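You operate a simulated robot arm through the tools that you are given. There is no shell and no other tool.

You are at the controls of a simulated robot arm. One attempt, no reset.

JOB
Test the emergency knob on the running compressor, reset it, run it again and stop it.
Fine: Press RUN, push the knob in, see STOP on the display, pull it out, press RUN again, then STOP; door and outlet lever stay shut. Where these are worked on the way, their far stop is far enough and under half their travel is too little: emergency knob.

It is judged by the outcome, as a careful person would: the job done as asked, and still so three seconds after it is handed in. It fails if anything else is knocked over, pushed out of place, dropped, spilled or broken.

ROBOT AND FRAMES
A 7-joint arm with a two-finger parallel gripper, fixed in place. Base frame: the origin is at the foot of the arm, x ahead of it, y to its left, z up. Units: cm, degrees, N and s.
Its first joint turns from -166.0 to 166.0 degrees. Payload 1.57 kg.
The tool frame sits at the grasp point between the pads (the TCP): z along the fingers, y along the line on which they close. The tips reach 3 cm beyond it. The gripper opens to 11 cm. The fingers are 2.4 cm wide and 1.2 cm thick; the gripper's body (4.8 by 11.2 cm) begins 7.8 cm behind the TCP.
Orientation is told as [roll, pitch, yaw] about the base's x, y, z axes, in that order, counted from this pose: with the fingers straight down and closing along the base's y, the tool's x points along the base's -x, its y along +y and its z along -z.

CONTROLS
- The arm moves only by the tool servo_tool. Its argument "moves" is a list of rows, each an object of numbers (a shift or turn left out is 0, a gripper value left out holds the last): "tx", "ty", "tz": the shift along the tool's x, y, z in units of 500 mm (1.0 is 500 mm); "ax", "ay", "az": the turn, a rotation vector about the tool's x, y, z in units of 120 degrees (1.0 is 120 degrees). In form: [{"tx": .., "ty": .., "tz": .., "ax": .., "ay": .., "az": ..}, ...]. A call has 1 to 20 rows; each row is the pose to reach, as a shift and turn from the pose commanded when the call began, along the tool's axes at that moment. "claw" is the opening, from 0 (shut) to 1 (fully open), set as the call begins (left out, the last holds). A call with a number of a shift or a turn outside -1 to 1 is refused whole. A row lasts 0.2 s, in which the tool goes at most 5 cm and 8.6 degrees; a call with a longer step from one row to the next is refused whole, and so is a gripper value outside its range. A pose out of reach is approached as far as the arm can. The call stops where the force on the tool passes 50 N (or 10 N more than at its start, if that is more) or the arm is blocked; 0.2 s more then pass. The fingers move at their own pace (about 10.8 cm/s each) and stop on an object; they squeeze with about 34 N. The grip force told is the motor's: it shows also when the fingers shut on nothing. Time passes only in rows, and 0.2 s behind the last, so rows that repeat a pose let the fingers close. It gives the time, the measured TCP pose, the force on the tool (base axes), the opening and the grip force at its end, in the units of the frame above (readings bear some noise), with the torque about the TCP (base axes, N m) and any sound that the robot's microphone picked up, and new pictures: "pictures" is both (left out), scene, wrist or none.
- Cameras (640 x 400 px; columns grow to the right, rows downward): "scene" is fixed at [5.44, -66.98, 166.69]; the picture's right is [0.33, -0.94, 0.00], its down [-0.78, -0.27, -0.57] and it looks along [0.54, 0.19, -0.82] (base axes); focal length 347 px, centre (320, 200). "wrist" rides on the gripper at [7, 1.6, -14.1] in the tool frame; the picture's right is [-0.23, 0.97, 0.00], its down [-0.86, -0.20, -0.48] and it looks along [-0.47, -0.11, 0.88] (tool axes); focal length 222 px, centre (320, 200). There is no depth. A picture from a camera that has moved, and an enlarged one, comes with that camera's place and axes in the base frame and with its lens. The place of the scene camera against the robot may be out by one fixed shift of up to 2.5 cm in any direction.
- move_column(by): slides the trunk up (or, below 0, down) by that many cm; the arm rides with it, the base frame stays. It gives what a move gives, with no picture.
- zoom(camera, box): a new picture of the part [left, top, right, bottom] of that camera's present view, enlarged. It takes no simulated time.
- job_done(): hands the job in; it is judged then, once.

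Places have to be worked out from the pictures, the camera data and where the tool is seen. Open the gripper and draw the arm clear of the work before you hand the job in, unless the task says otherwise.

The tools are called after ">>>" as a command line: name --argument value ..., lists and objects as JSON in quotes. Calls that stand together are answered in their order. servo_tool: Moves the arm, as the interface text tells. Its arguments: {"type":"object","properties":{"moves":{"type":"array"},"claw":{"type":"number"},"pictures":{"type":"string","enum":["both","scene","wrist","none"]}},"required":["moves"]} The other tools are called the same way: move_column (by) slides the trunk up or down; zoom (camera, box) takes an enlarged picture of a part of a camera's view; job_done () hands the job in.

At the start:

```text
time: 0.0
position: [21.02, -45.47, 137.46]
orientation: [0.0, -0.1, 0.0]
force: [-0.1, 0.0, 0.3]
moment: [-0.03, 0.01, -0.01]
gripper_width: 11.0
finger_force: 0.0
trunk travel left (down, up): [-55.0, 6.0]
```

scene: 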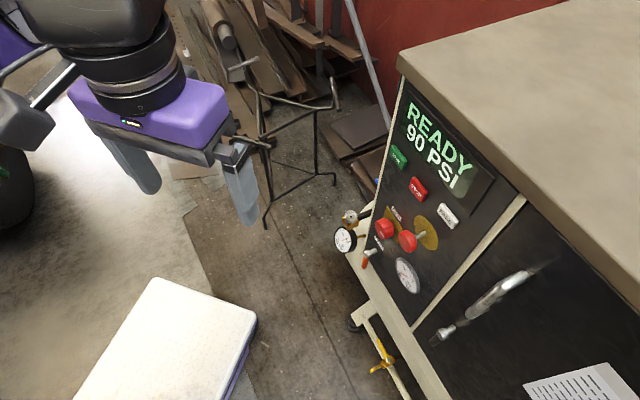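
wrist: 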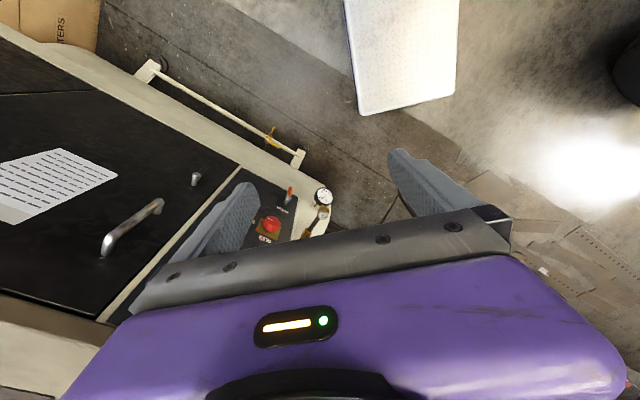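

I begin by looking closely at the compressor panel in both cameras to tell the controls apart.

>>> zoom --camera "scene" --box '[330, 60, 560, 360]'

>>> zoom --camera "scene" --box '[340, 130, 480, 220]'

>>> zoom --camera "scene" --box '[330, 190, 470, 300]'

>>> zoom --camera "wrist" --box '[180, 150, 360, 262]'

```text
1.33 times, centred on (445, 210) of scene
camera zoom: at [5.44, -66.98, 166.69], right [0.33, -0.94, 0.0], down [-0.78, -0.27, -0.57], along [0.54, 0.19, -0.82], focal length 463 px, centre (153, 187)
```

zoom: 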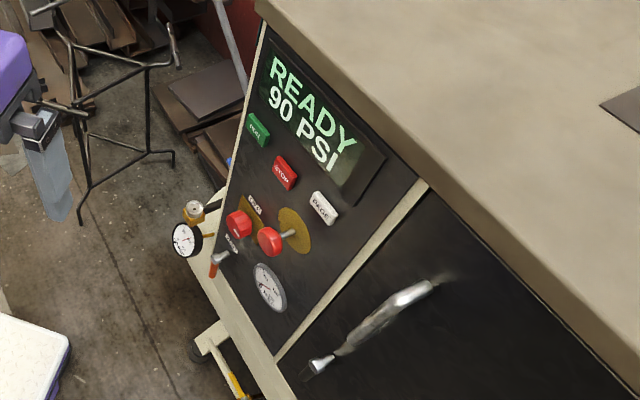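

```text
4.44 times, centred on (410, 175) of scene
camera zoom: at [5.44, -66.98, 166.69], right [0.33, -0.94, 0.0], down [-0.78, -0.27, -0.57], along [0.54, 0.19, -0.82], focal length 1543 px, centre (-80, 311)
```

zoom: 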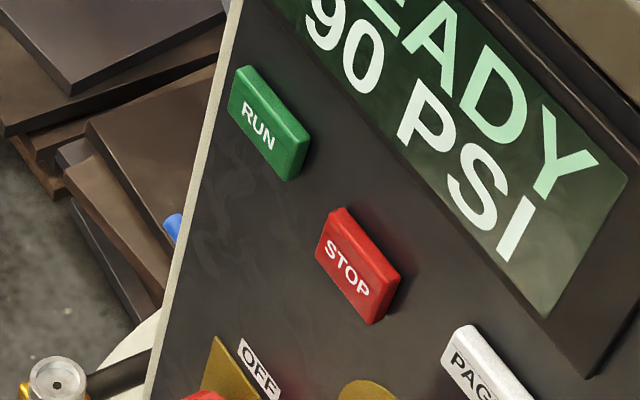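

```text
3.64 times, centred on (400, 245) of scene
camera zoom: at [5.44, -66.98, 166.69], right [0.33, -0.94, 0.0], down [-0.78, -0.27, -0.57], along [0.54, 0.19, -0.82], focal length 1262 px, centre (29, 36)
```

zoom: 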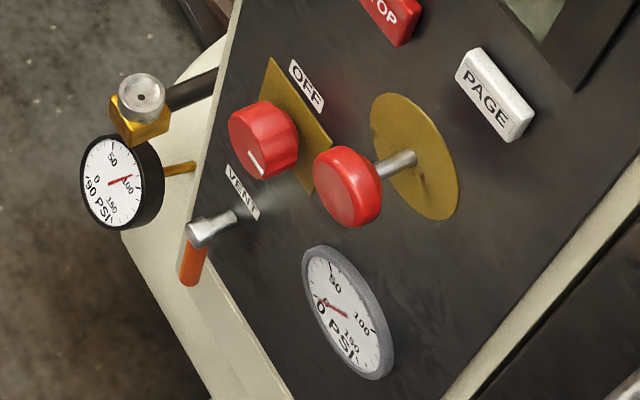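

```text
3.56 times, centred on (270, 206) of wrist
camera zoom: at [14.06, -43.86, 151.51], right [0.23, 0.97, 0.0], down [0.86, -0.2, 0.48], along [0.47, -0.11, -0.88], focal length 790 px, centre (498, 179)
```

zoom: 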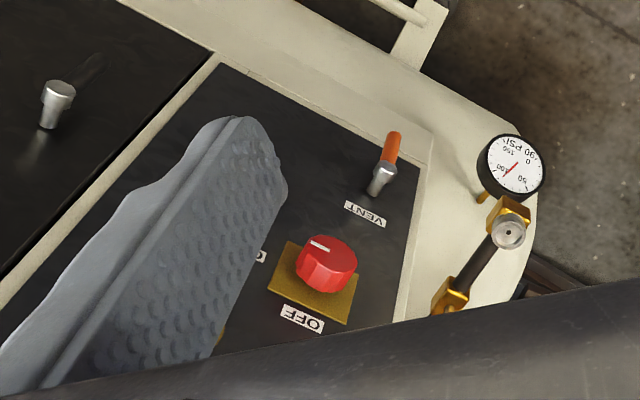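

From both views, the panel looks vertical, with its outward normal near (-0.755, 0.656, 0). I place the mushroom emergency knob near (43.5, -73, 102.5), RUN near (55.5, -66, 114) and STOP near (51, -72, 111). I'll tilt the hand to face the panel in two halves, staying about 20 cm clear of it.

>>> servo_tool --moves '[{"tx": -0.0157, "ty": -0.0268, "tz": 0.0558, "ax": 0.0223, "ay": -0.0596, "az": 0.0223}, {"tx": -0.0313, "ty": -0.0537, "tz": 0.1117, "ax": 0.0445, "ay": -0.1192, "az": 0.0445}, {"tx": -0.047, "ty": -0.0805, "tz": 0.1675, "ax": 0.0668, "ay": -0.1788, "az": 0.0668}, {"tx": -0.0627, "ty": -0.1073, "tz": 0.2233, "ax": 0.089, "ay": -0.2383, "az": 0.089}, {"tx": -0.0783, "ty": -0.1342, "tz": 0.2792, "ax": 0.1113, "ay": -0.2979, "az": 0.1113}, {"tx": -0.094, "ty": -0.161, "tz": 0.335, "ax": 0.1335, "ay": -0.3575, "az": 0.1335}]'

```text
time: 1.4
position: [25.6, -53.51, 120.88]
orientation: [-12.2, -44.5, -12.0]
force: [0.1, 0.1, -0.8]
moment: [-0.02, 0.03, -0.06]
gripper_width: 11.02
finger_force: 0.0
trunk travel left (down, up): [-55.0, 6.0]
camera wrist: at [12.58, -46.06, 125.49], right [0.5, 0.87, 0.01], down [0.23, -0.14, 0.96], along [0.84, -0.48, -0.27], focal length 222 px, centre (320, 200)
```

scene: 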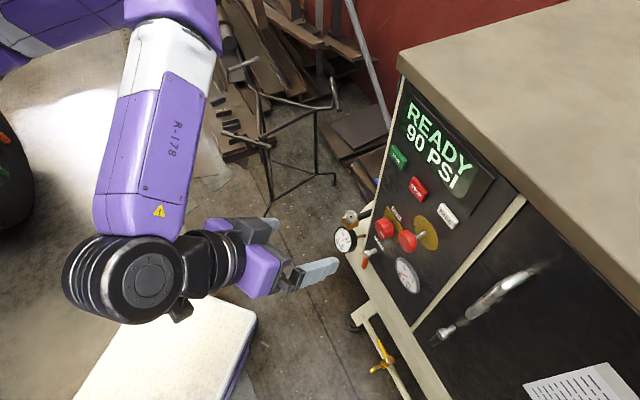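
wrist: 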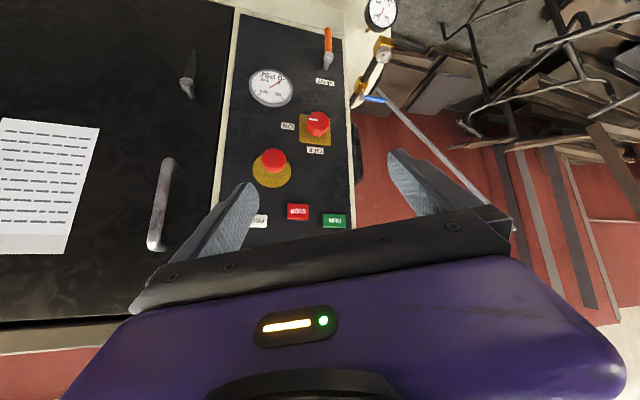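

The motion went cleanly and the wrist camera now sees the panel (upside-down). I zoom in to measure it.

>>> zoom --camera "wrist" --box '[210, 0, 380, 120]'

>>> zoom --camera "wrist" --box '[210, 120, 380, 240]'

>>> zoom --camera "scene" --box '[340, 130, 480, 220]'

```text
3.33 times, centred on (295, 60) of wrist
camera zoom: at [12.58, -46.06, 125.49], right [0.5, 0.87, 0.01], down [0.23, -0.14, 0.96], along [0.84, -0.48, -0.27], focal length 740 px, centre (403, 667)
```

zoom: 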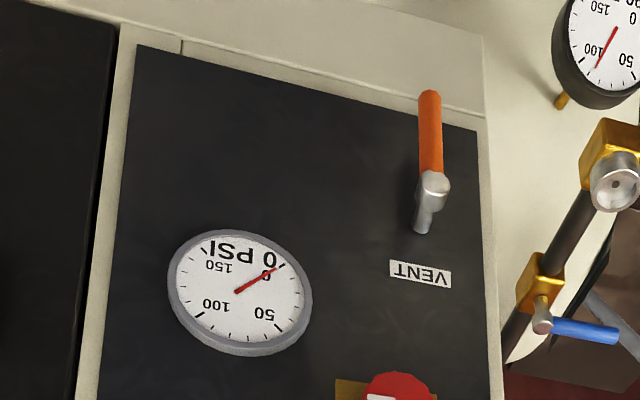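

```text
3.33 times, centred on (295, 180) of wrist
camera zoom: at [12.58, -46.06, 125.49], right [0.5, 0.87, 0.01], down [0.23, -0.14, 0.96], along [0.84, -0.48, -0.27], focal length 740 px, centre (403, 267)
```

zoom: 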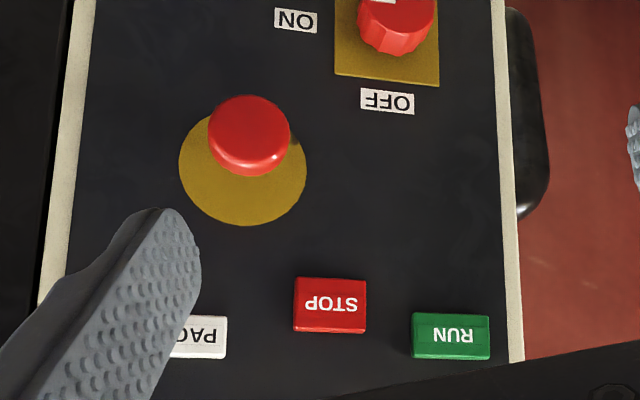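

```text
4.44 times, centred on (410, 175) of scene
camera zoom: at [5.44, -66.98, 166.69], right [0.33, -0.94, 0.0], down [-0.78, -0.27, -0.57], along [0.54, 0.19, -0.82], focal length 1543 px, centre (-80, 311)
```

zoom: 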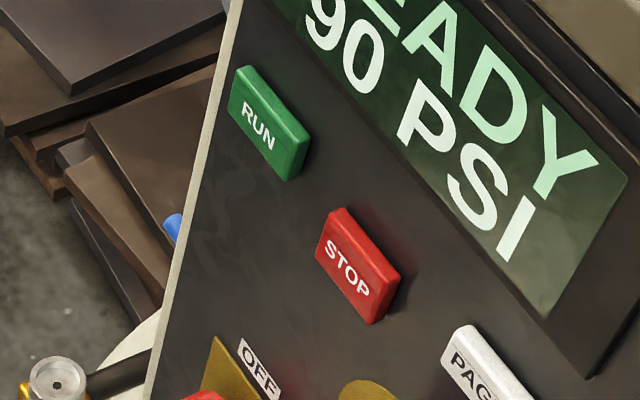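

Triangulating the two views puts the panel normal near (-0.707, 0.707, 0). That gives the mushroom knob near (41.3, -72.3, 107), STOP near (48, -71.4, 115.7) and RUN near (53.9, -66.2, 117). Next I finish the turn to face the panel squarely, about 20 cm in front of the mushroom.

>>> servo_tool --moves '[{"tx": 0.0181, "ty": -0.0117, "tz": 0.0506, "ax": 0.0275, "ay": -0.0588, "az": 0.0244}, {"tx": 0.0361, "ty": -0.0233, "tz": 0.1013, "ax": 0.055, "ay": -0.1177, "az": 0.0488}, {"tx": 0.0542, "ty": -0.035, "tz": 0.1519, "ax": 0.0825, "ay": -0.1765, "az": 0.0732}, {"tx": 0.0723, "ty": -0.0467, "tz": 0.2025, "ax": 0.11, "ay": -0.2353, "az": 0.0975}, {"tx": 0.0903, "ty": -0.0583, "tz": 0.2532, "ax": 0.1375, "ay": -0.2942, "az": 0.1219}, {"tx": 0.1084, "ty": -0.07, "tz": 0.3038, "ax": 0.165, "ay": -0.353, "az": 0.1463}, {"tx": 0.1084, "ty": -0.07, "tz": 0.3038, "ax": 0.165, "ay": -0.353, "az": 0.1463}]' --claw 0

```text
time: 3.0
position: [30.33, -61.18, 106.91]
orientation: [134.2, -89.8, -179.3]
force: [0.2, 0.4, -0.4]
moment: [-0.01, 0.04, -0.05]
gripper_width: 0.0
finger_force: 21.9
trunk travel left (down, up): [-55.0, 6.0]
camera wrist: at [21.42, -50.1, 99.73], right [0.69, 0.69, 0.23], down [-0.48, 0.2, 0.85], along [0.54, -0.7, 0.47], focal length 222 px, centre (320, 200)
```

scene: 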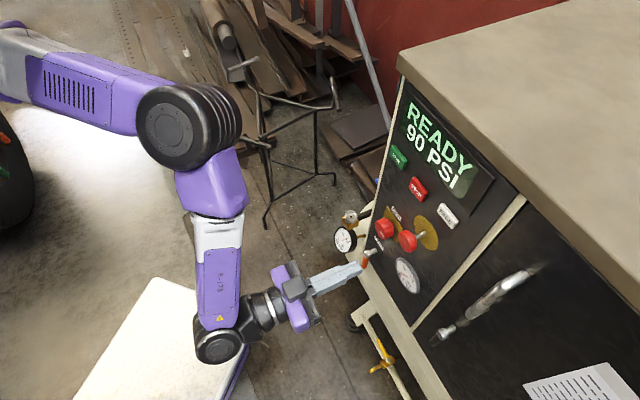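
wrist: 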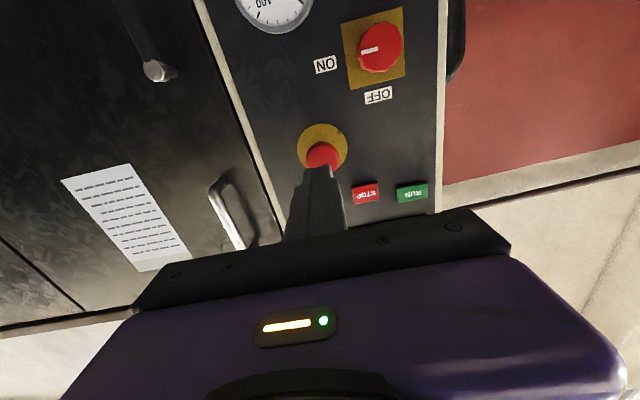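

The hand now faces the panel, and the rotary switch pointer is at ON, so the machine has power. I zoom in from this new viewpoint to refine the knob and button positions.

>>> zoom --camera "wrist" --box '[270, 100, 450, 220]'

>>> zoom --camera "scene" --box '[270, 200, 450, 320]'

```text
3.33 times, centred on (360, 160) of wrist
camera zoom: at [21.42, -50.1, 99.73], right [0.69, 0.69, 0.23], down [-0.48, 0.2, 0.85], along [0.54, -0.7, 0.47], focal length 740 px, centre (187, 333)
```

zoom: 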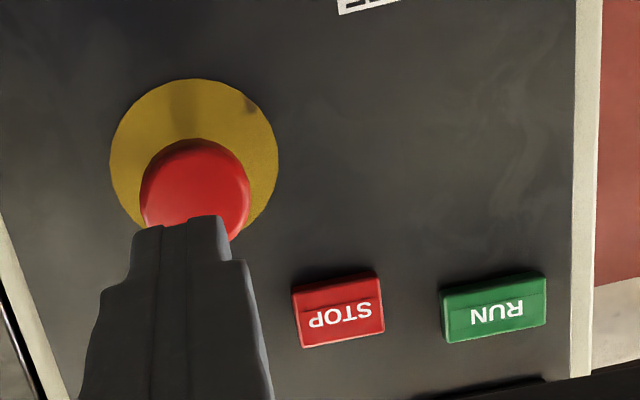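

```text
3.33 times, centred on (360, 260) of scene
camera zoom: at [5.44, -66.98, 166.69], right [0.33, -0.94, 0.0], down [-0.78, -0.27, -0.57], along [0.54, 0.19, -0.82], focal length 1157 px, centre (187, 0)
```

zoom: 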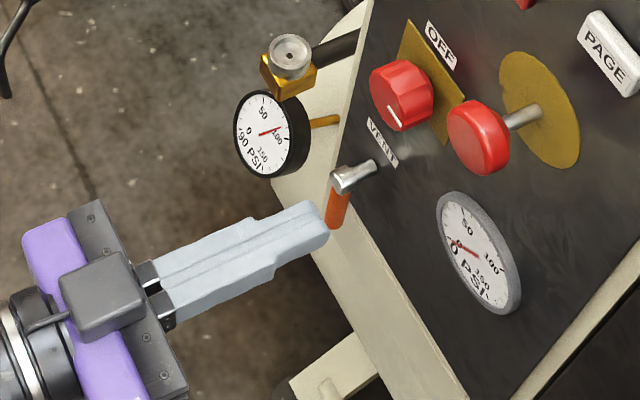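

Triangulating from the wrist camera alone gives RUN at (49.1, -63.9, 117.9), STOP at (44.3, -68.7, 116.6), the knob cap at (39.1, -70.4, 108.4) and a normal at 45°. With the fingers shut, I move in front of RUN, keeping the tips about 6 cm off its face.

>>> servo_tool --moves '[{"tx": -0.044, "ty": 0.0452, "tz": 0.0}, {"tx": -0.088, "ty": 0.0904, "tz": 0.0}, {"tx": -0.132, "ty": 0.1356, "tz": 0.02}, {"tx": -0.176, "ty": 0.1808, "tz": 0.06}, {"tx": -0.22, "ty": 0.226, "tz": 0.1}, {"tx": -0.22, "ty": 0.226, "tz": 0.126}]'

```text
time: 4.4
position: [42.73, -57.77, 117.9]
orientation: [2.0, -89.9, -47.1]
force: [0.5, -1.3, -0.7]
moment: [0.02, 0.0, -0.04]
gripper_width: 0.0
finger_force: 21.7
trunk travel left (down, up): [-55.0, 6.0]
camera wrist: at [33.81, -46.64, 110.82], right [0.69, 0.69, 0.23], down [-0.48, 0.2, 0.86], along [0.54, -0.7, 0.46], focal length 222 px, centre (320, 200)
```

scene: 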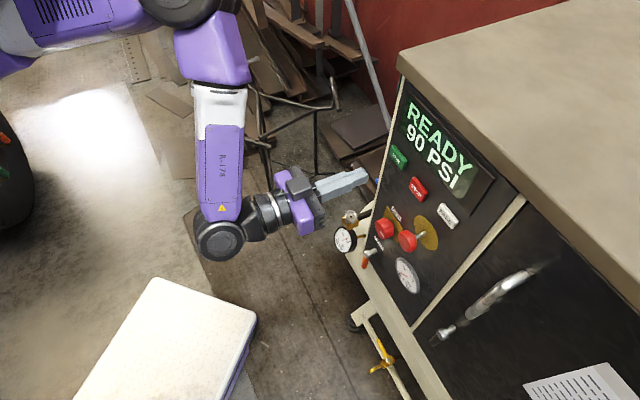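
wrist: 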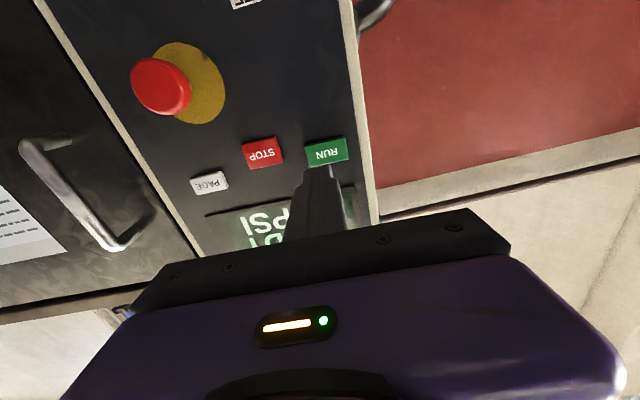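

>>> zoom --camera "wrist" --box '[230, 120, 380, 220]'

>>> zoom --camera "scene" --box '[300, 100, 480, 220]'

```text
4.00 times, centred on (305, 170) of wrist
camera zoom: at [33.81, -46.64, 110.82], right [0.69, 0.69, 0.23], down [-0.48, 0.2, 0.86], along [0.54, -0.7, 0.46], focal length 888 px, centre (380, 320)
```

zoom: 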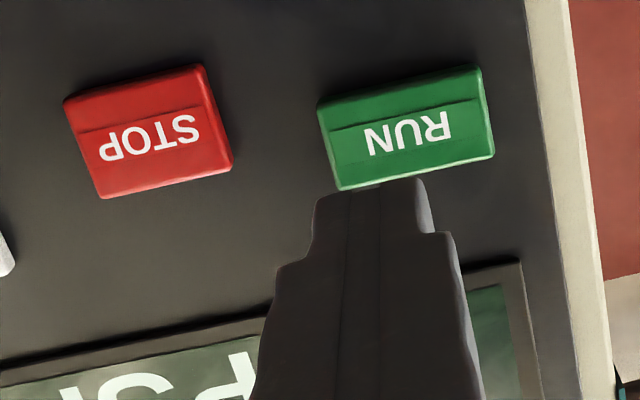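

```text
3.33 times, centred on (390, 160) of scene
camera zoom: at [5.44, -66.98, 166.69], right [0.33, -0.94, 0.0], down [-0.78, -0.27, -0.57], along [0.54, 0.19, -0.82], focal length 1157 px, centre (87, 333)
```

zoom: 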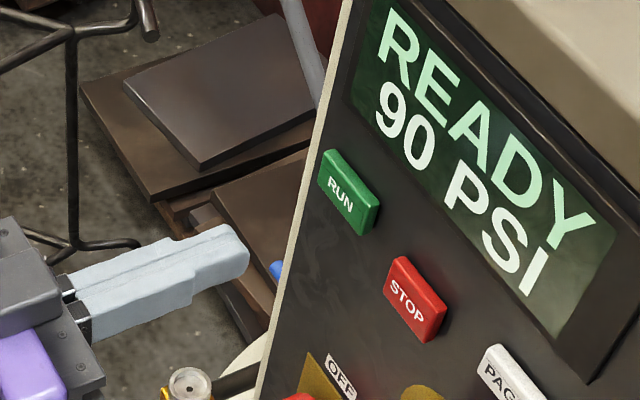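

In this view RUN sits at about r≈10.1, z≈117.9, so a 0.4 cm shift left centres the tip. I move in until the tips are nearly touching the button.

>>> servo_tool --moves '[{"ty": 0.008, "tz": 0.02}, {"ty": 0.008, "tz": 0.04}, {"ty": 0.008, "tz": 0.06}, {"ty": 0.008, "tz": 0.08}, {"ty": 0.008, "tz": 0.09}, {"ty": 0.008, "tz": 0.1}]'

```text
time: 5.8
position: [46.42, -60.92, 117.79]
orientation: [11.0, -89.9, -56.0]
force: [-0.1, -0.7, 0.6]
moment: [-0.01, 0.01, 0.01]
gripper_width: 0.02
finger_force: 21.1
trunk travel left (down, up): [-55.0, 6.0]
camera wrist: at [37.6, -49.8, 110.73], right [0.69, 0.69, 0.23], down [-0.48, 0.2, 0.86], along [0.54, -0.7, 0.47], focal length 222 px, centre (320, 200)
```

scene: 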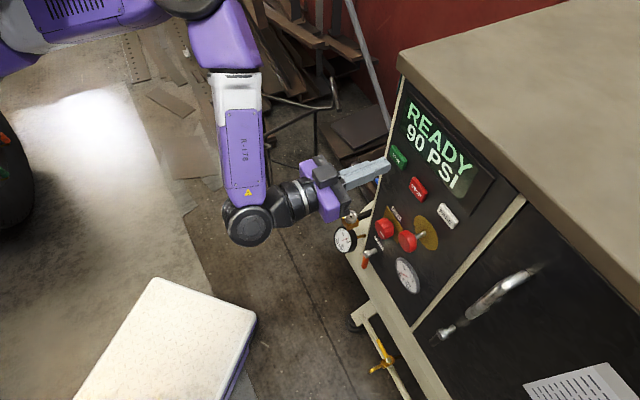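
wrist: 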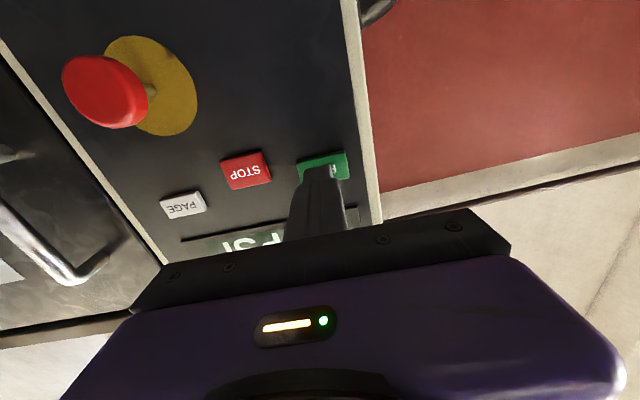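

The tips are just short of RUN with no contact yet. I ease forward 1.2 cm in small steps, watching force and sound.

>>> servo_tool --moves '[{"tz": 0.004}, {"tz": 0.008}, {"tz": 0.012}, {"tz": 0.016}, {"tz": 0.02}, {"tz": 0.024}]'

>>> zoom --camera "wrist" --box '[230, 120, 380, 220]'

>>> zoom --camera "scene" --box '[300, 100, 480, 220]'

```text
time: 7.2
position: [47.33, -61.83, 117.77]
orientation: [-16.9, -89.8, -28.1]
force: [-0.2, 0.5, -0.5]
moment: [0.0, -0.01, 0.0]
gripper_width: 0.01
finger_force: 21.3
trunk travel left (down, up): [-55.0, 6.0]
camera wrist: at [38.5, -50.67, 110.77], right [0.69, 0.69, 0.23], down [-0.48, 0.2, 0.86], along [0.54, -0.7, 0.46], focal length 222 px, centre (320, 200)
```

scene: 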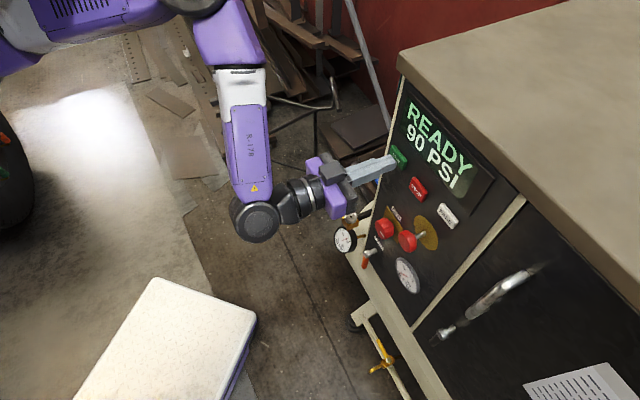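
wrist: 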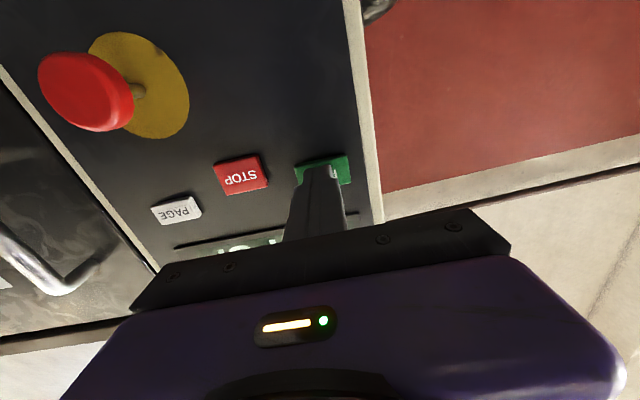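

```text
4.00 times, centred on (305, 170) of wrist
camera zoom: at [38.5, -50.67, 110.77], right [0.69, 0.69, 0.23], down [-0.48, 0.2, 0.86], along [0.54, -0.7, 0.46], focal length 888 px, centre (380, 320)
```

zoom: 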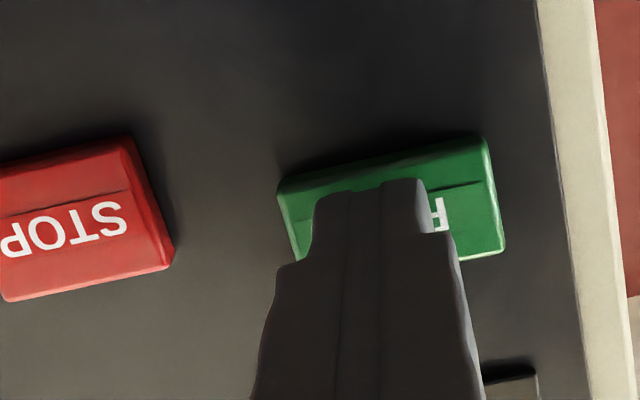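

```text
3.33 times, centred on (390, 160) of scene
camera zoom: at [5.44, -66.98, 166.69], right [0.33, -0.94, 0.0], down [-0.78, -0.27, -0.57], along [0.54, 0.19, -0.82], focal length 1157 px, centre (87, 333)
```

zoom: 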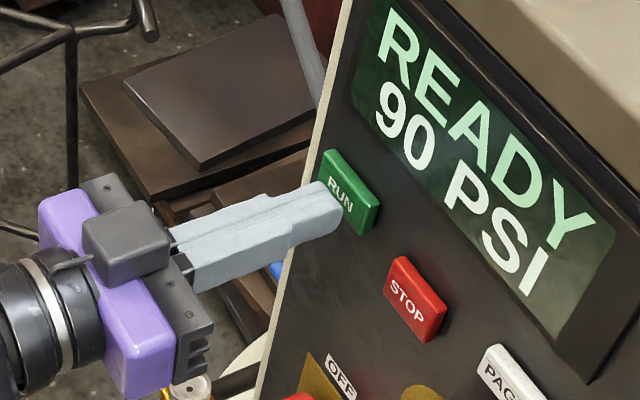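

No contact yet, with the tips at the level I had reckoned for the button face. I go on in small steps.

>>> servo_tool --moves '[{"tz": 0.003}, {"tz": 0.006}, {"tz": 0.009}, {"tz": 0.012}, {"tz": 0.015}, {"tz": 0.018}]'

>>> zoom --camera "scene" --box '[300, 100, 480, 220]'

```text
time: 8.6
position: [47.95, -62.44, 117.67]
orientation: [-29.3, -89.9, -15.8]
force: [-0.1, 2.1, 0.5]
moment: [0.0, 0.01, 0.03]
gripper_width: 0.0
finger_force: 21.5
trunk travel left (down, up): [-55.0, 6.0]
heard: click
camera wrist: at [39.09, -51.28, 110.77], right [0.69, 0.69, 0.23], down [-0.48, 0.2, 0.86], along [0.54, -0.7, 0.47], focal length 222 px, centre (320, 200)
```

scene: 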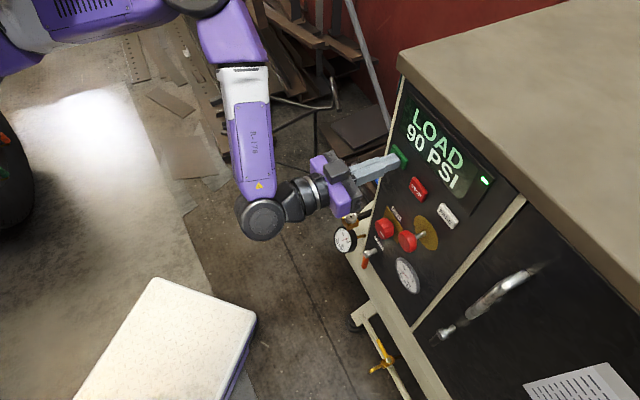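
wrist: 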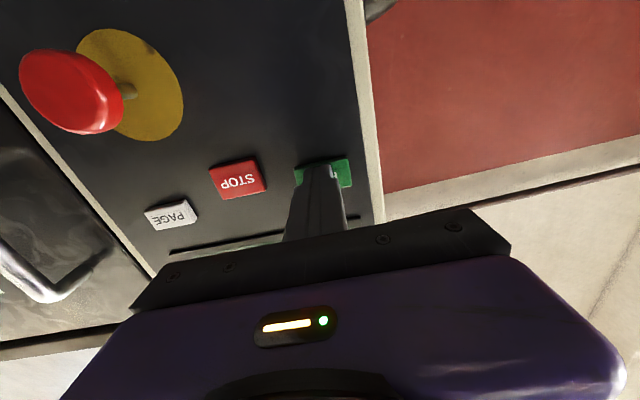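

```text
3.33 times, centred on (390, 160) of scene
camera zoom: at [5.44, -66.98, 166.69], right [0.33, -0.94, 0.0], down [-0.78, -0.27, -0.57], along [0.54, 0.19, -0.82], focal length 1157 px, centre (87, 333)
```

zoom: 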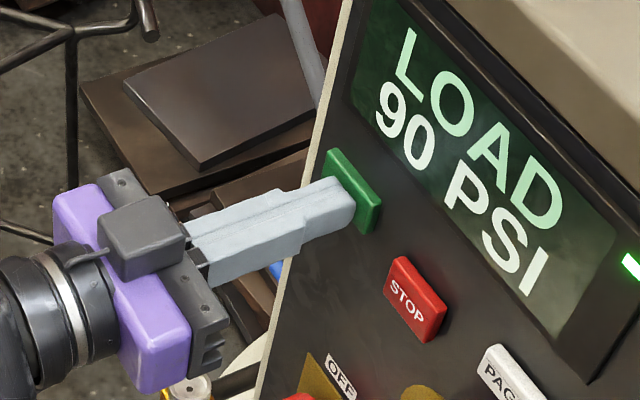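

A click sounded and the display now reads LOAD 90 PSI with a green lamp, so the compressor is running. I back straight off, then move across in front of the mushroom knob.

>>> servo_tool --moves '[{"tz": -0.05}, {"tz": -0.12}, {"tz": -0.2}, {"tx": 0.037, "ty": -0.0474, "tz": -0.2}, {"tx": 0.074, "ty": -0.0948, "tz": -0.2}, {"tx": 0.112, "ty": -0.1422, "tz": -0.2}, {"tx": 0.149, "ty": -0.1896, "tz": -0.2}, {"tx": 0.186, "ty": -0.237, "tz": -0.2}]'

>>> zoom --camera "wrist" --box '[230, 80, 410, 200]'

>>> zoom --camera "scene" --box '[310, 160, 490, 280]'

```text
time: 10.4
position: [32.41, -63.75, 108.3]
orientation: [-26.7, -89.9, -18.2]
force: [-0.5, 0.5, 0.5]
moment: [-0.03, 0.0, -0.04]
gripper_width: 0.0
finger_force: 21.2
trunk travel left (down, up): [-55.0, 6.0]
camera wrist: at [23.63, -52.61, 101.31], right [0.69, 0.69, 0.23], down [-0.48, 0.2, 0.86], along [0.55, -0.7, 0.47], focal length 222 px, centre (320, 200)
```

scene: 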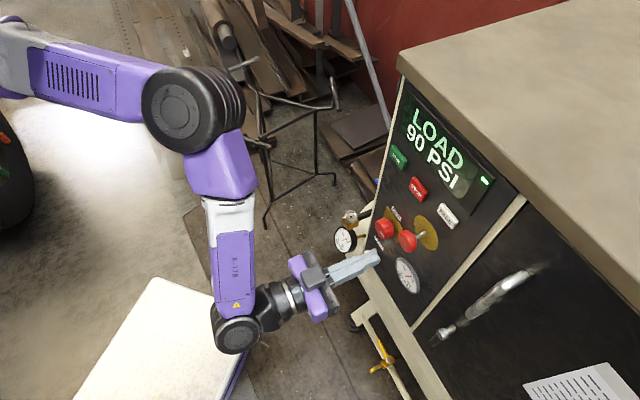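
wrist: 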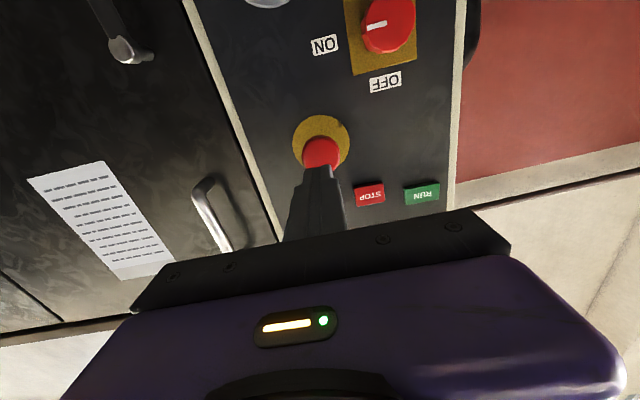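

```text
3.33 times, centred on (320, 140) of wrist
camera zoom: at [23.63, -52.61, 101.31], right [0.69, 0.69, 0.23], down [-0.48, 0.2, 0.86], along [0.55, -0.7, 0.47], focal length 740 px, centre (320, 400)
```

zoom: 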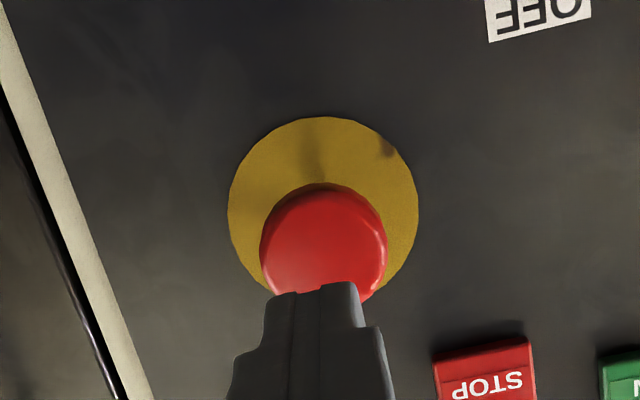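

```text
3.33 times, centred on (400, 220) of scene
camera zoom: at [5.44, -66.98, 166.69], right [0.33, -0.94, 0.0], down [-0.78, -0.27, -0.57], along [0.54, 0.19, -0.82], focal length 1157 px, centre (53, 133)
```

zoom: 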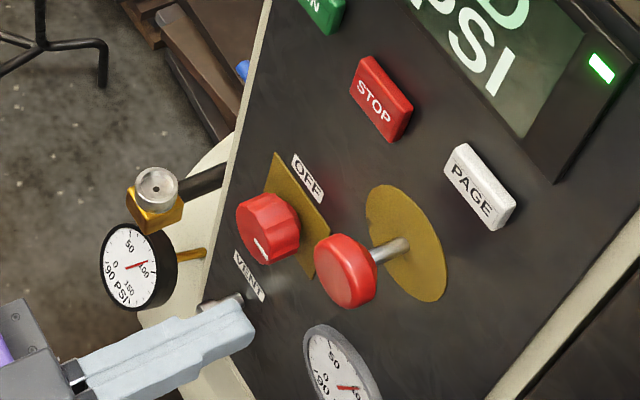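

The display still shows LOAD, and the tool axis is within 0.2 cm of the knob axis (r≈21.95, z≈108.3). I advance until the tips are just short of the cap.

>>> servo_tool --moves '[{"ty": 0.004, "tz": 0.02}, {"ty": 0.004, "tz": 0.04}, {"ty": 0.004, "tz": 0.06}, {"ty": 0.004, "tz": 0.08}, {"ty": 0.004, "tz": 0.09}]'

>>> zoom --camera "scene" --box '[310, 160, 490, 280]'

>>> zoom --camera "wrist" --box '[230, 80, 410, 200]'

```text
time: 11.6
position: [35.91, -66.82, 108.61]
orientation: [16.6, -89.8, -61.6]
force: [0.4, -0.3, -0.5]
moment: [0.01, 0.0, -0.02]
gripper_width: 0.0
finger_force: 20.9
trunk travel left (down, up): [-55.0, 6.0]
camera wrist: at [27.03, -55.66, 101.48], right [0.69, 0.69, 0.23], down [-0.48, 0.2, 0.86], along [0.54, -0.7, 0.47], focal length 222 px, centre (320, 200)
```

scene: 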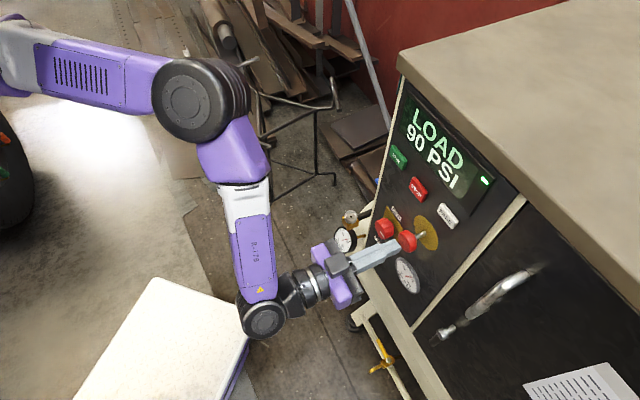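
wrist: 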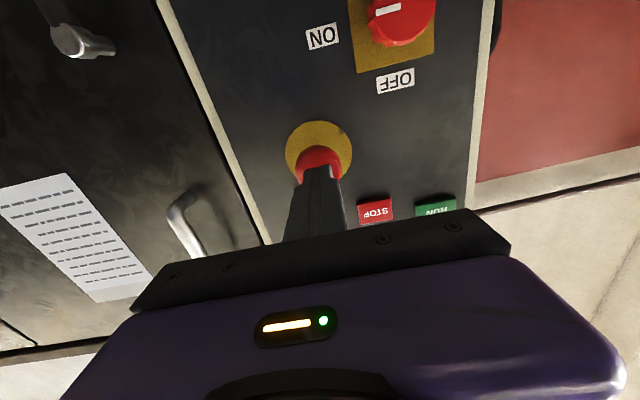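

```text
3.33 times, centred on (400, 220) of scene
camera zoom: at [5.44, -66.98, 166.69], right [0.33, -0.94, 0.0], down [-0.78, -0.27, -0.57], along [0.54, 0.19, -0.82], focal length 1157 px, centre (53, 133)
```

zoom: 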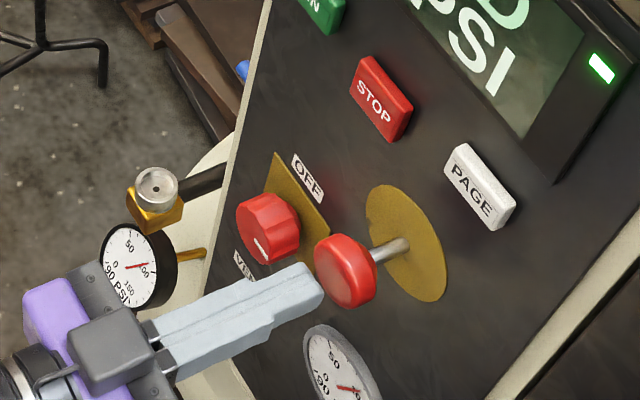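

```text
3.33 times, centred on (320, 140) of wrist
camera zoom: at [27.03, -55.66, 101.48], right [0.69, 0.69, 0.23], down [-0.48, 0.2, 0.86], along [0.54, -0.7, 0.47], focal length 740 px, centre (320, 400)
```

zoom: 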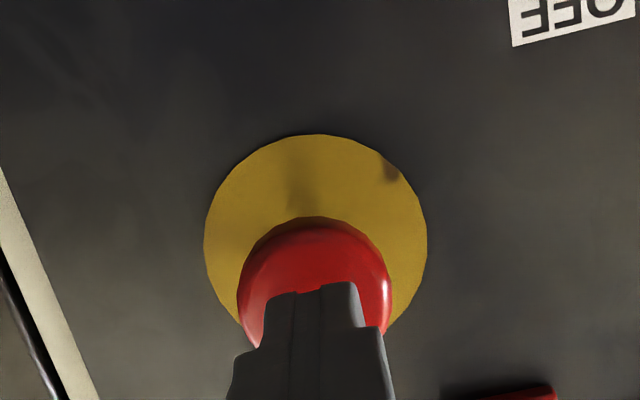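

The tips are about 1 cm short of the cap and well centred. I push slowly, watching force and sound.

>>> servo_tool --moves '[{"tz": 0.005}, {"tz": 0.01}, {"tz": 0.015}, {"tz": 0.02}, {"tz": 0.025}, {"tz": 0.03}, {"tz": 0.035}, {"tz": 0.04}]' --pictures "scene"

>>> zoom --camera "scene" --box '[340, 80, 520, 260]'

>>> zoom --camera "scene" --box '[350, 190, 470, 270]'

```text
time: 13.4
position: [37.26, -68.29, 108.44]
orientation: [-30.8, -90.0, -14.3]
force: [-0.4, -0.2, -0.5]
moment: [0.01, 0.03, 0.0]
gripper_width: 0.0
finger_force: 21.0
trunk travel left (down, up): [-55.0, 6.0]
```

scene: 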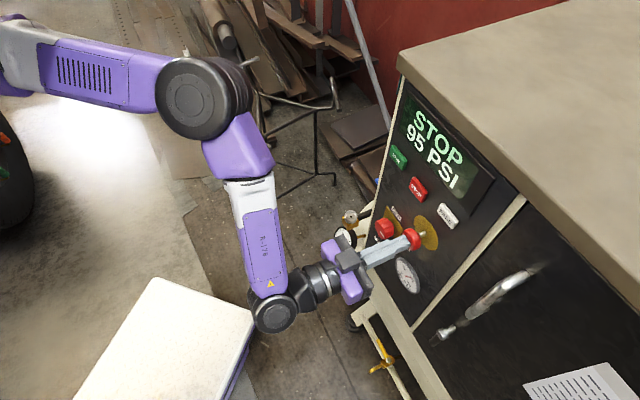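

```text
2.22 times, centred on (430, 170) of scene
camera zoom: at [5.44, -66.98, 166.69], right [0.33, -0.94, 0.0], down [-0.78, -0.27, -0.57], along [0.54, 0.19, -0.82], focal length 771 px, centre (76, 267)
```

zoom: 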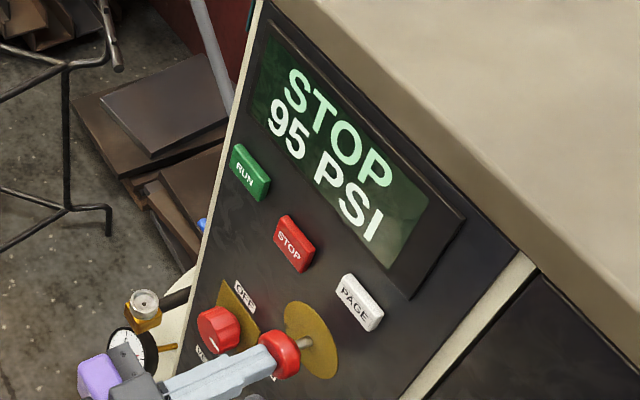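

```text
5.00 times, centred on (410, 230) of scene
camera zoom: at [5.44, -66.98, 166.69], right [0.33, -0.94, 0.0], down [-0.78, -0.27, -0.57], along [0.54, 0.19, -0.82], focal length 1736 px, centre (-130, 50)
```

zoom: 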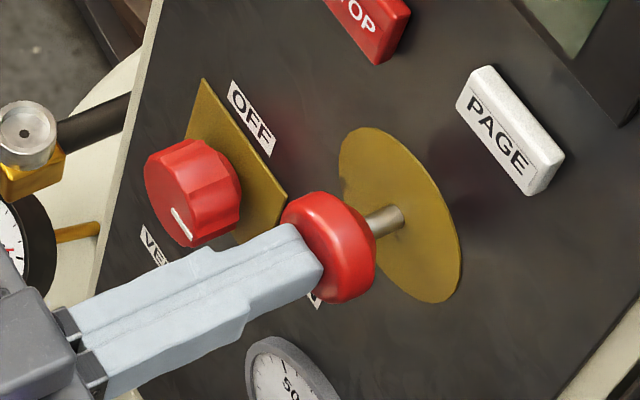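

STOP is displayed already, but the stem still shows and there is no end stop felt. I keep pushing until the knob reaches its stop.

>>> servo_tool --moves '[{"tz": 0.004}, {"tz": 0.008}, {"tz": 0.012}, {"tz": 0.016}, {"tz": 0.02}, {"tz": 0.024}]' --pictures "scene"

>>> zoom --camera "scene" --box '[350, 190, 470, 270]'

```text
time: 14.8
position: [37.78, -68.81, 108.44]
orientation: [12.5, -89.9, -57.5]
force: [-17.8, 34.4, 5.2]
moment: [-0.14, -0.16, 0.35]
gripper_width: 0.03
finger_force: 21.4
trunk travel left (down, up): [-55.0, 6.0]
```

scene: 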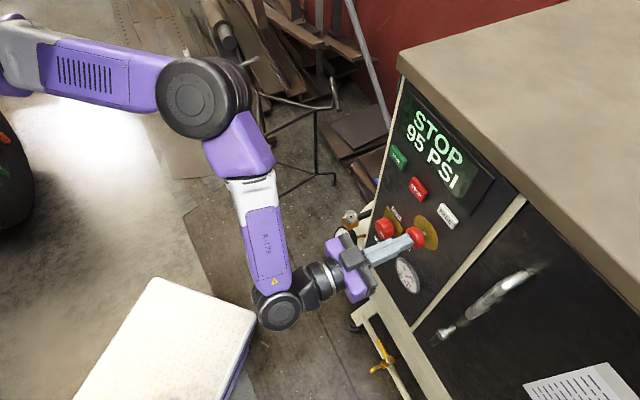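

```text
5.00 times, centred on (410, 230) of scene
camera zoom: at [5.44, -66.98, 166.69], right [0.33, -0.94, 0.0], down [-0.78, -0.27, -0.57], along [0.54, 0.19, -0.82], focal length 1736 px, centre (-130, 50)
```

zoom: 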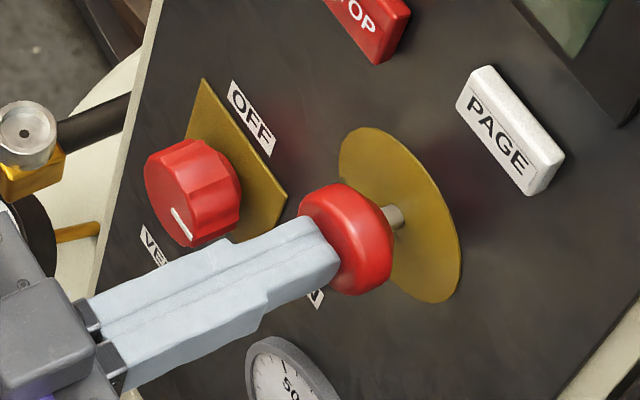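

The force rose to about 39 N and the knob stopped moving: it is at its far stop, and the display shows STOP 95 PSI. I back off 5 cm and check that the knob stays latched.

>>> servo_tool --moves '[{"tz": -0.02}, {"tz": -0.05}, {"tz": -0.08}, {"tz": -0.1}]'

>>> zoom --camera "scene" --box '[350, 190, 470, 270]'

>>> zoom --camera "wrist" --box '[230, 80, 410, 200]'

```text
time: 15.8
position: [34.61, -65.43, 108.61]
orientation: [-20.7, -89.9, -24.2]
force: [-0.8, 0.3, 0.2]
moment: [0.03, 0.01, -0.01]
gripper_width: 0.01
finger_force: 21.8
trunk travel left (down, up): [-55.0, 6.0]
camera wrist: at [25.74, -54.4, 101.48], right [0.69, 0.69, 0.23], down [-0.48, 0.2, 0.86], along [0.54, -0.7, 0.47], focal length 222 px, centre (320, 200)
```

scene: 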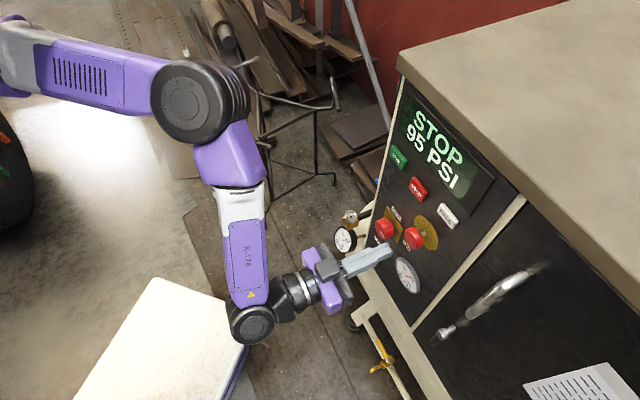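
wrist: 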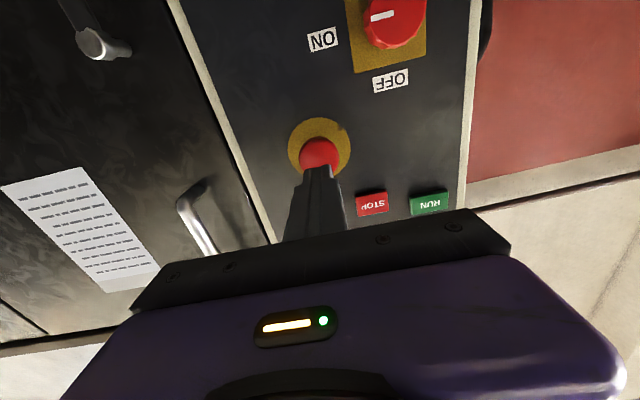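

```text
5.00 times, centred on (410, 230) of scene
camera zoom: at [5.44, -66.98, 166.69], right [0.33, -0.94, 0.0], down [-0.78, -0.27, -0.57], along [0.54, 0.19, -0.82], focal length 1736 px, centre (-130, 50)
```

zoom: 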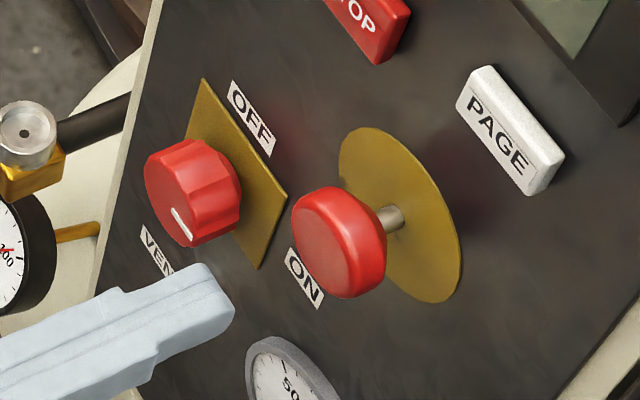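

```text
3.33 times, centred on (320, 140) of wrist
camera zoom: at [25.74, -54.4, 101.48], right [0.69, 0.69, 0.23], down [-0.48, 0.2, 0.86], along [0.54, -0.7, 0.47], focal length 740 px, centre (320, 400)
```

zoom: 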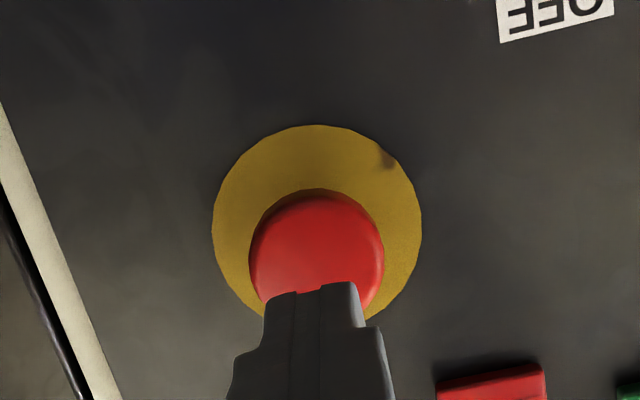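

The knob stays latched in with STOP showing. I open the fingers to 8 cm and then advance 6.5 cm so they straddle the cap without reaching the plate.

>>> servo_tool --moves '[{"tz": 0.0}, {"tz": 0.0}, {"tz": 0.0}, {"tz": 0.03}, {"tz": 0.06}, {"tz": 0.09}, {"tz": 0.11}, {"tz": 0.13}]' --claw 0.73

>>> zoom --camera "scene" --box '[350, 190, 470, 270]'

>>> zoom --camera "wrist" --box '[230, 80, 410, 200]'

```text
time: 17.6
position: [39.24, -70.22, 108.59]
orientation: [-19.2, -89.9, -25.8]
force: [0.2, 0.4, -0.8]
moment: [0.0, 0.02, 0.0]
gripper_width: 8.03
finger_force: 0.1
trunk travel left (down, up): [-55.0, 6.0]
camera wrist: at [30.34, -59.01, 101.49], right [0.69, 0.69, 0.23], down [-0.48, 0.2, 0.86], along [0.54, -0.7, 0.47], focal length 222 px, centre (320, 200)
```

scene: 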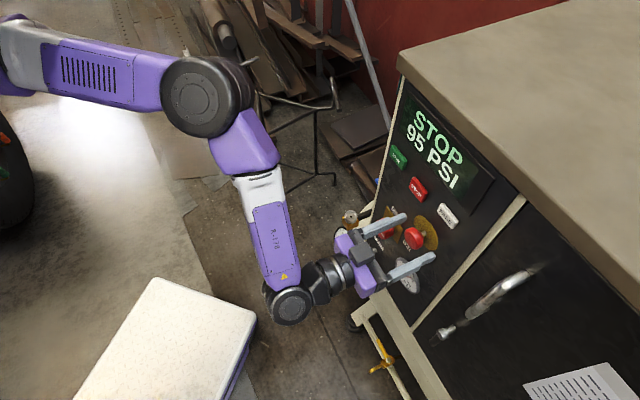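
wrist: 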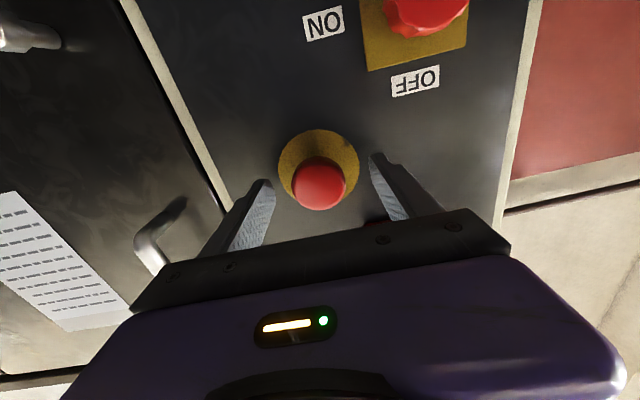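

```text
5.00 times, centred on (410, 230) of scene
camera zoom: at [5.44, -66.98, 166.69], right [0.33, -0.94, 0.0], down [-0.78, -0.27, -0.57], along [0.54, 0.19, -0.82], focal length 1736 px, centre (-130, 50)
```

zoom: 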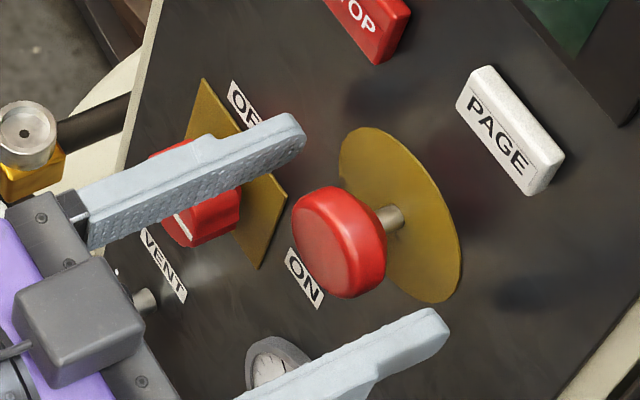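

```text
3.33 times, centred on (320, 140) of wrist
camera zoom: at [30.34, -59.01, 101.49], right [0.69, 0.69, 0.23], down [-0.48, 0.2, 0.86], along [0.54, -0.7, 0.47], focal length 740 px, centre (320, 400)
```

zoom: 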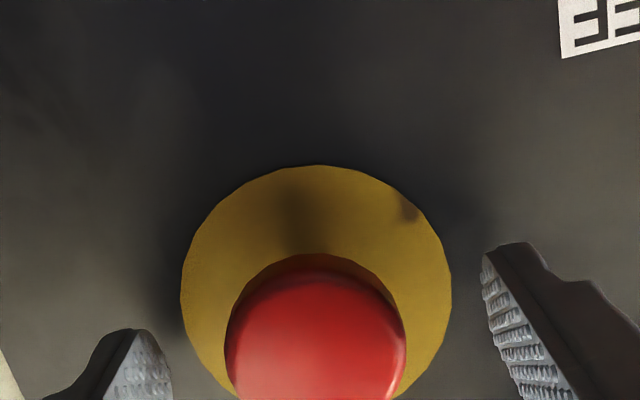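

The fingers straddle the cap with their tips near its back edge, and the TCP matches the cap axis. I lower 0.3 cm and close on the cap.

>>> servo_tool --moves '[{"tx": 0.006}, {"tx": 0.006}, {"tx": 0.006}, {"tx": 0.006}, {"tx": 0.006}]' --claw 0

>>> zoom --camera "scene" --box '[350, 190, 470, 270]'

>>> zoom --camera "wrist" --box '[230, 80, 410, 200]'

```text
time: 18.8
position: [39.04, -70.15, 108.28]
orientation: [-75.9, -90.0, 30.9]
force: [-8.2, -10.4, 4.6]
moment: [-0.07, -0.07, -0.21]
gripper_width: 4.04
finger_force: 44.9
trunk travel left (down, up): [-55.0, 6.0]
camera wrist: at [30.26, -59.03, 101.25], right [0.69, 0.69, 0.23], down [-0.48, 0.2, 0.86], along [0.54, -0.7, 0.47], focal length 222 px, centre (320, 200)
```

scene: 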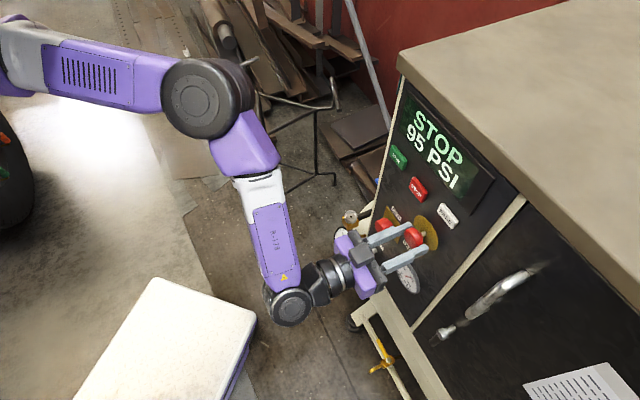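
wrist: 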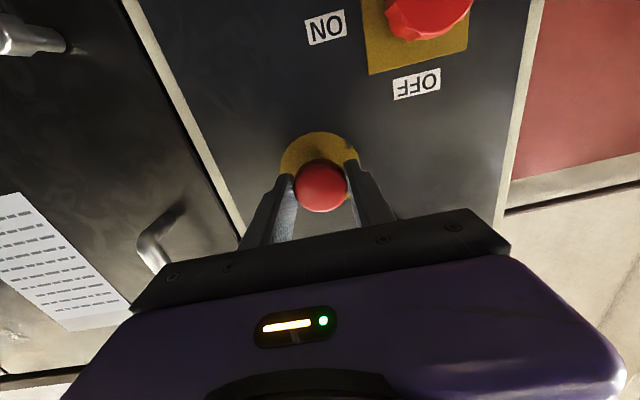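

```text
5.00 times, centred on (410, 230) of scene
camera zoom: at [5.44, -66.98, 166.69], right [0.33, -0.94, 0.0], down [-0.78, -0.27, -0.57], along [0.54, 0.19, -0.82], focal length 1736 px, centre (-130, 50)
```

zoom: 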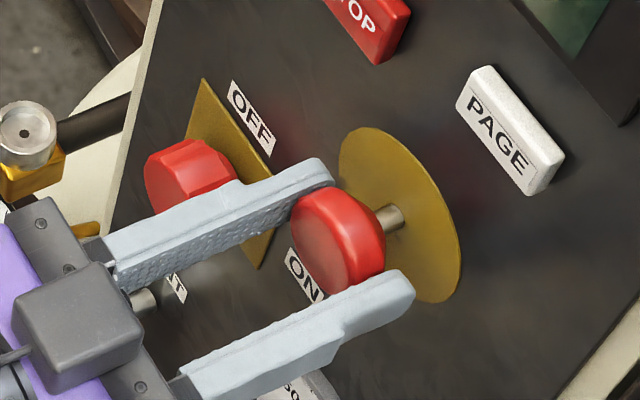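

```text
3.33 times, centred on (320, 140) of wrist
camera zoom: at [30.26, -59.03, 101.25], right [0.69, 0.69, 0.23], down [-0.48, 0.2, 0.86], along [0.54, -0.7, 0.47], focal length 740 px, centre (320, 400)
```

zoom: 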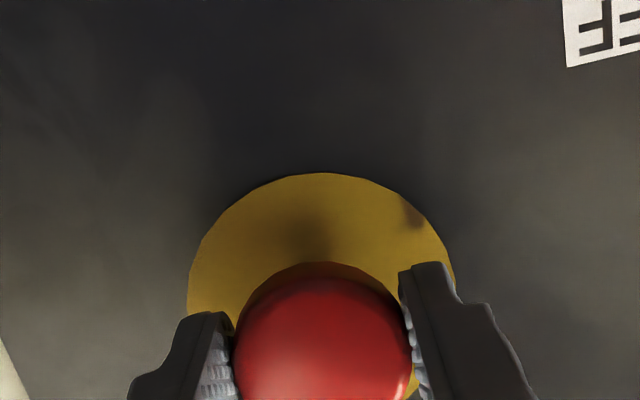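

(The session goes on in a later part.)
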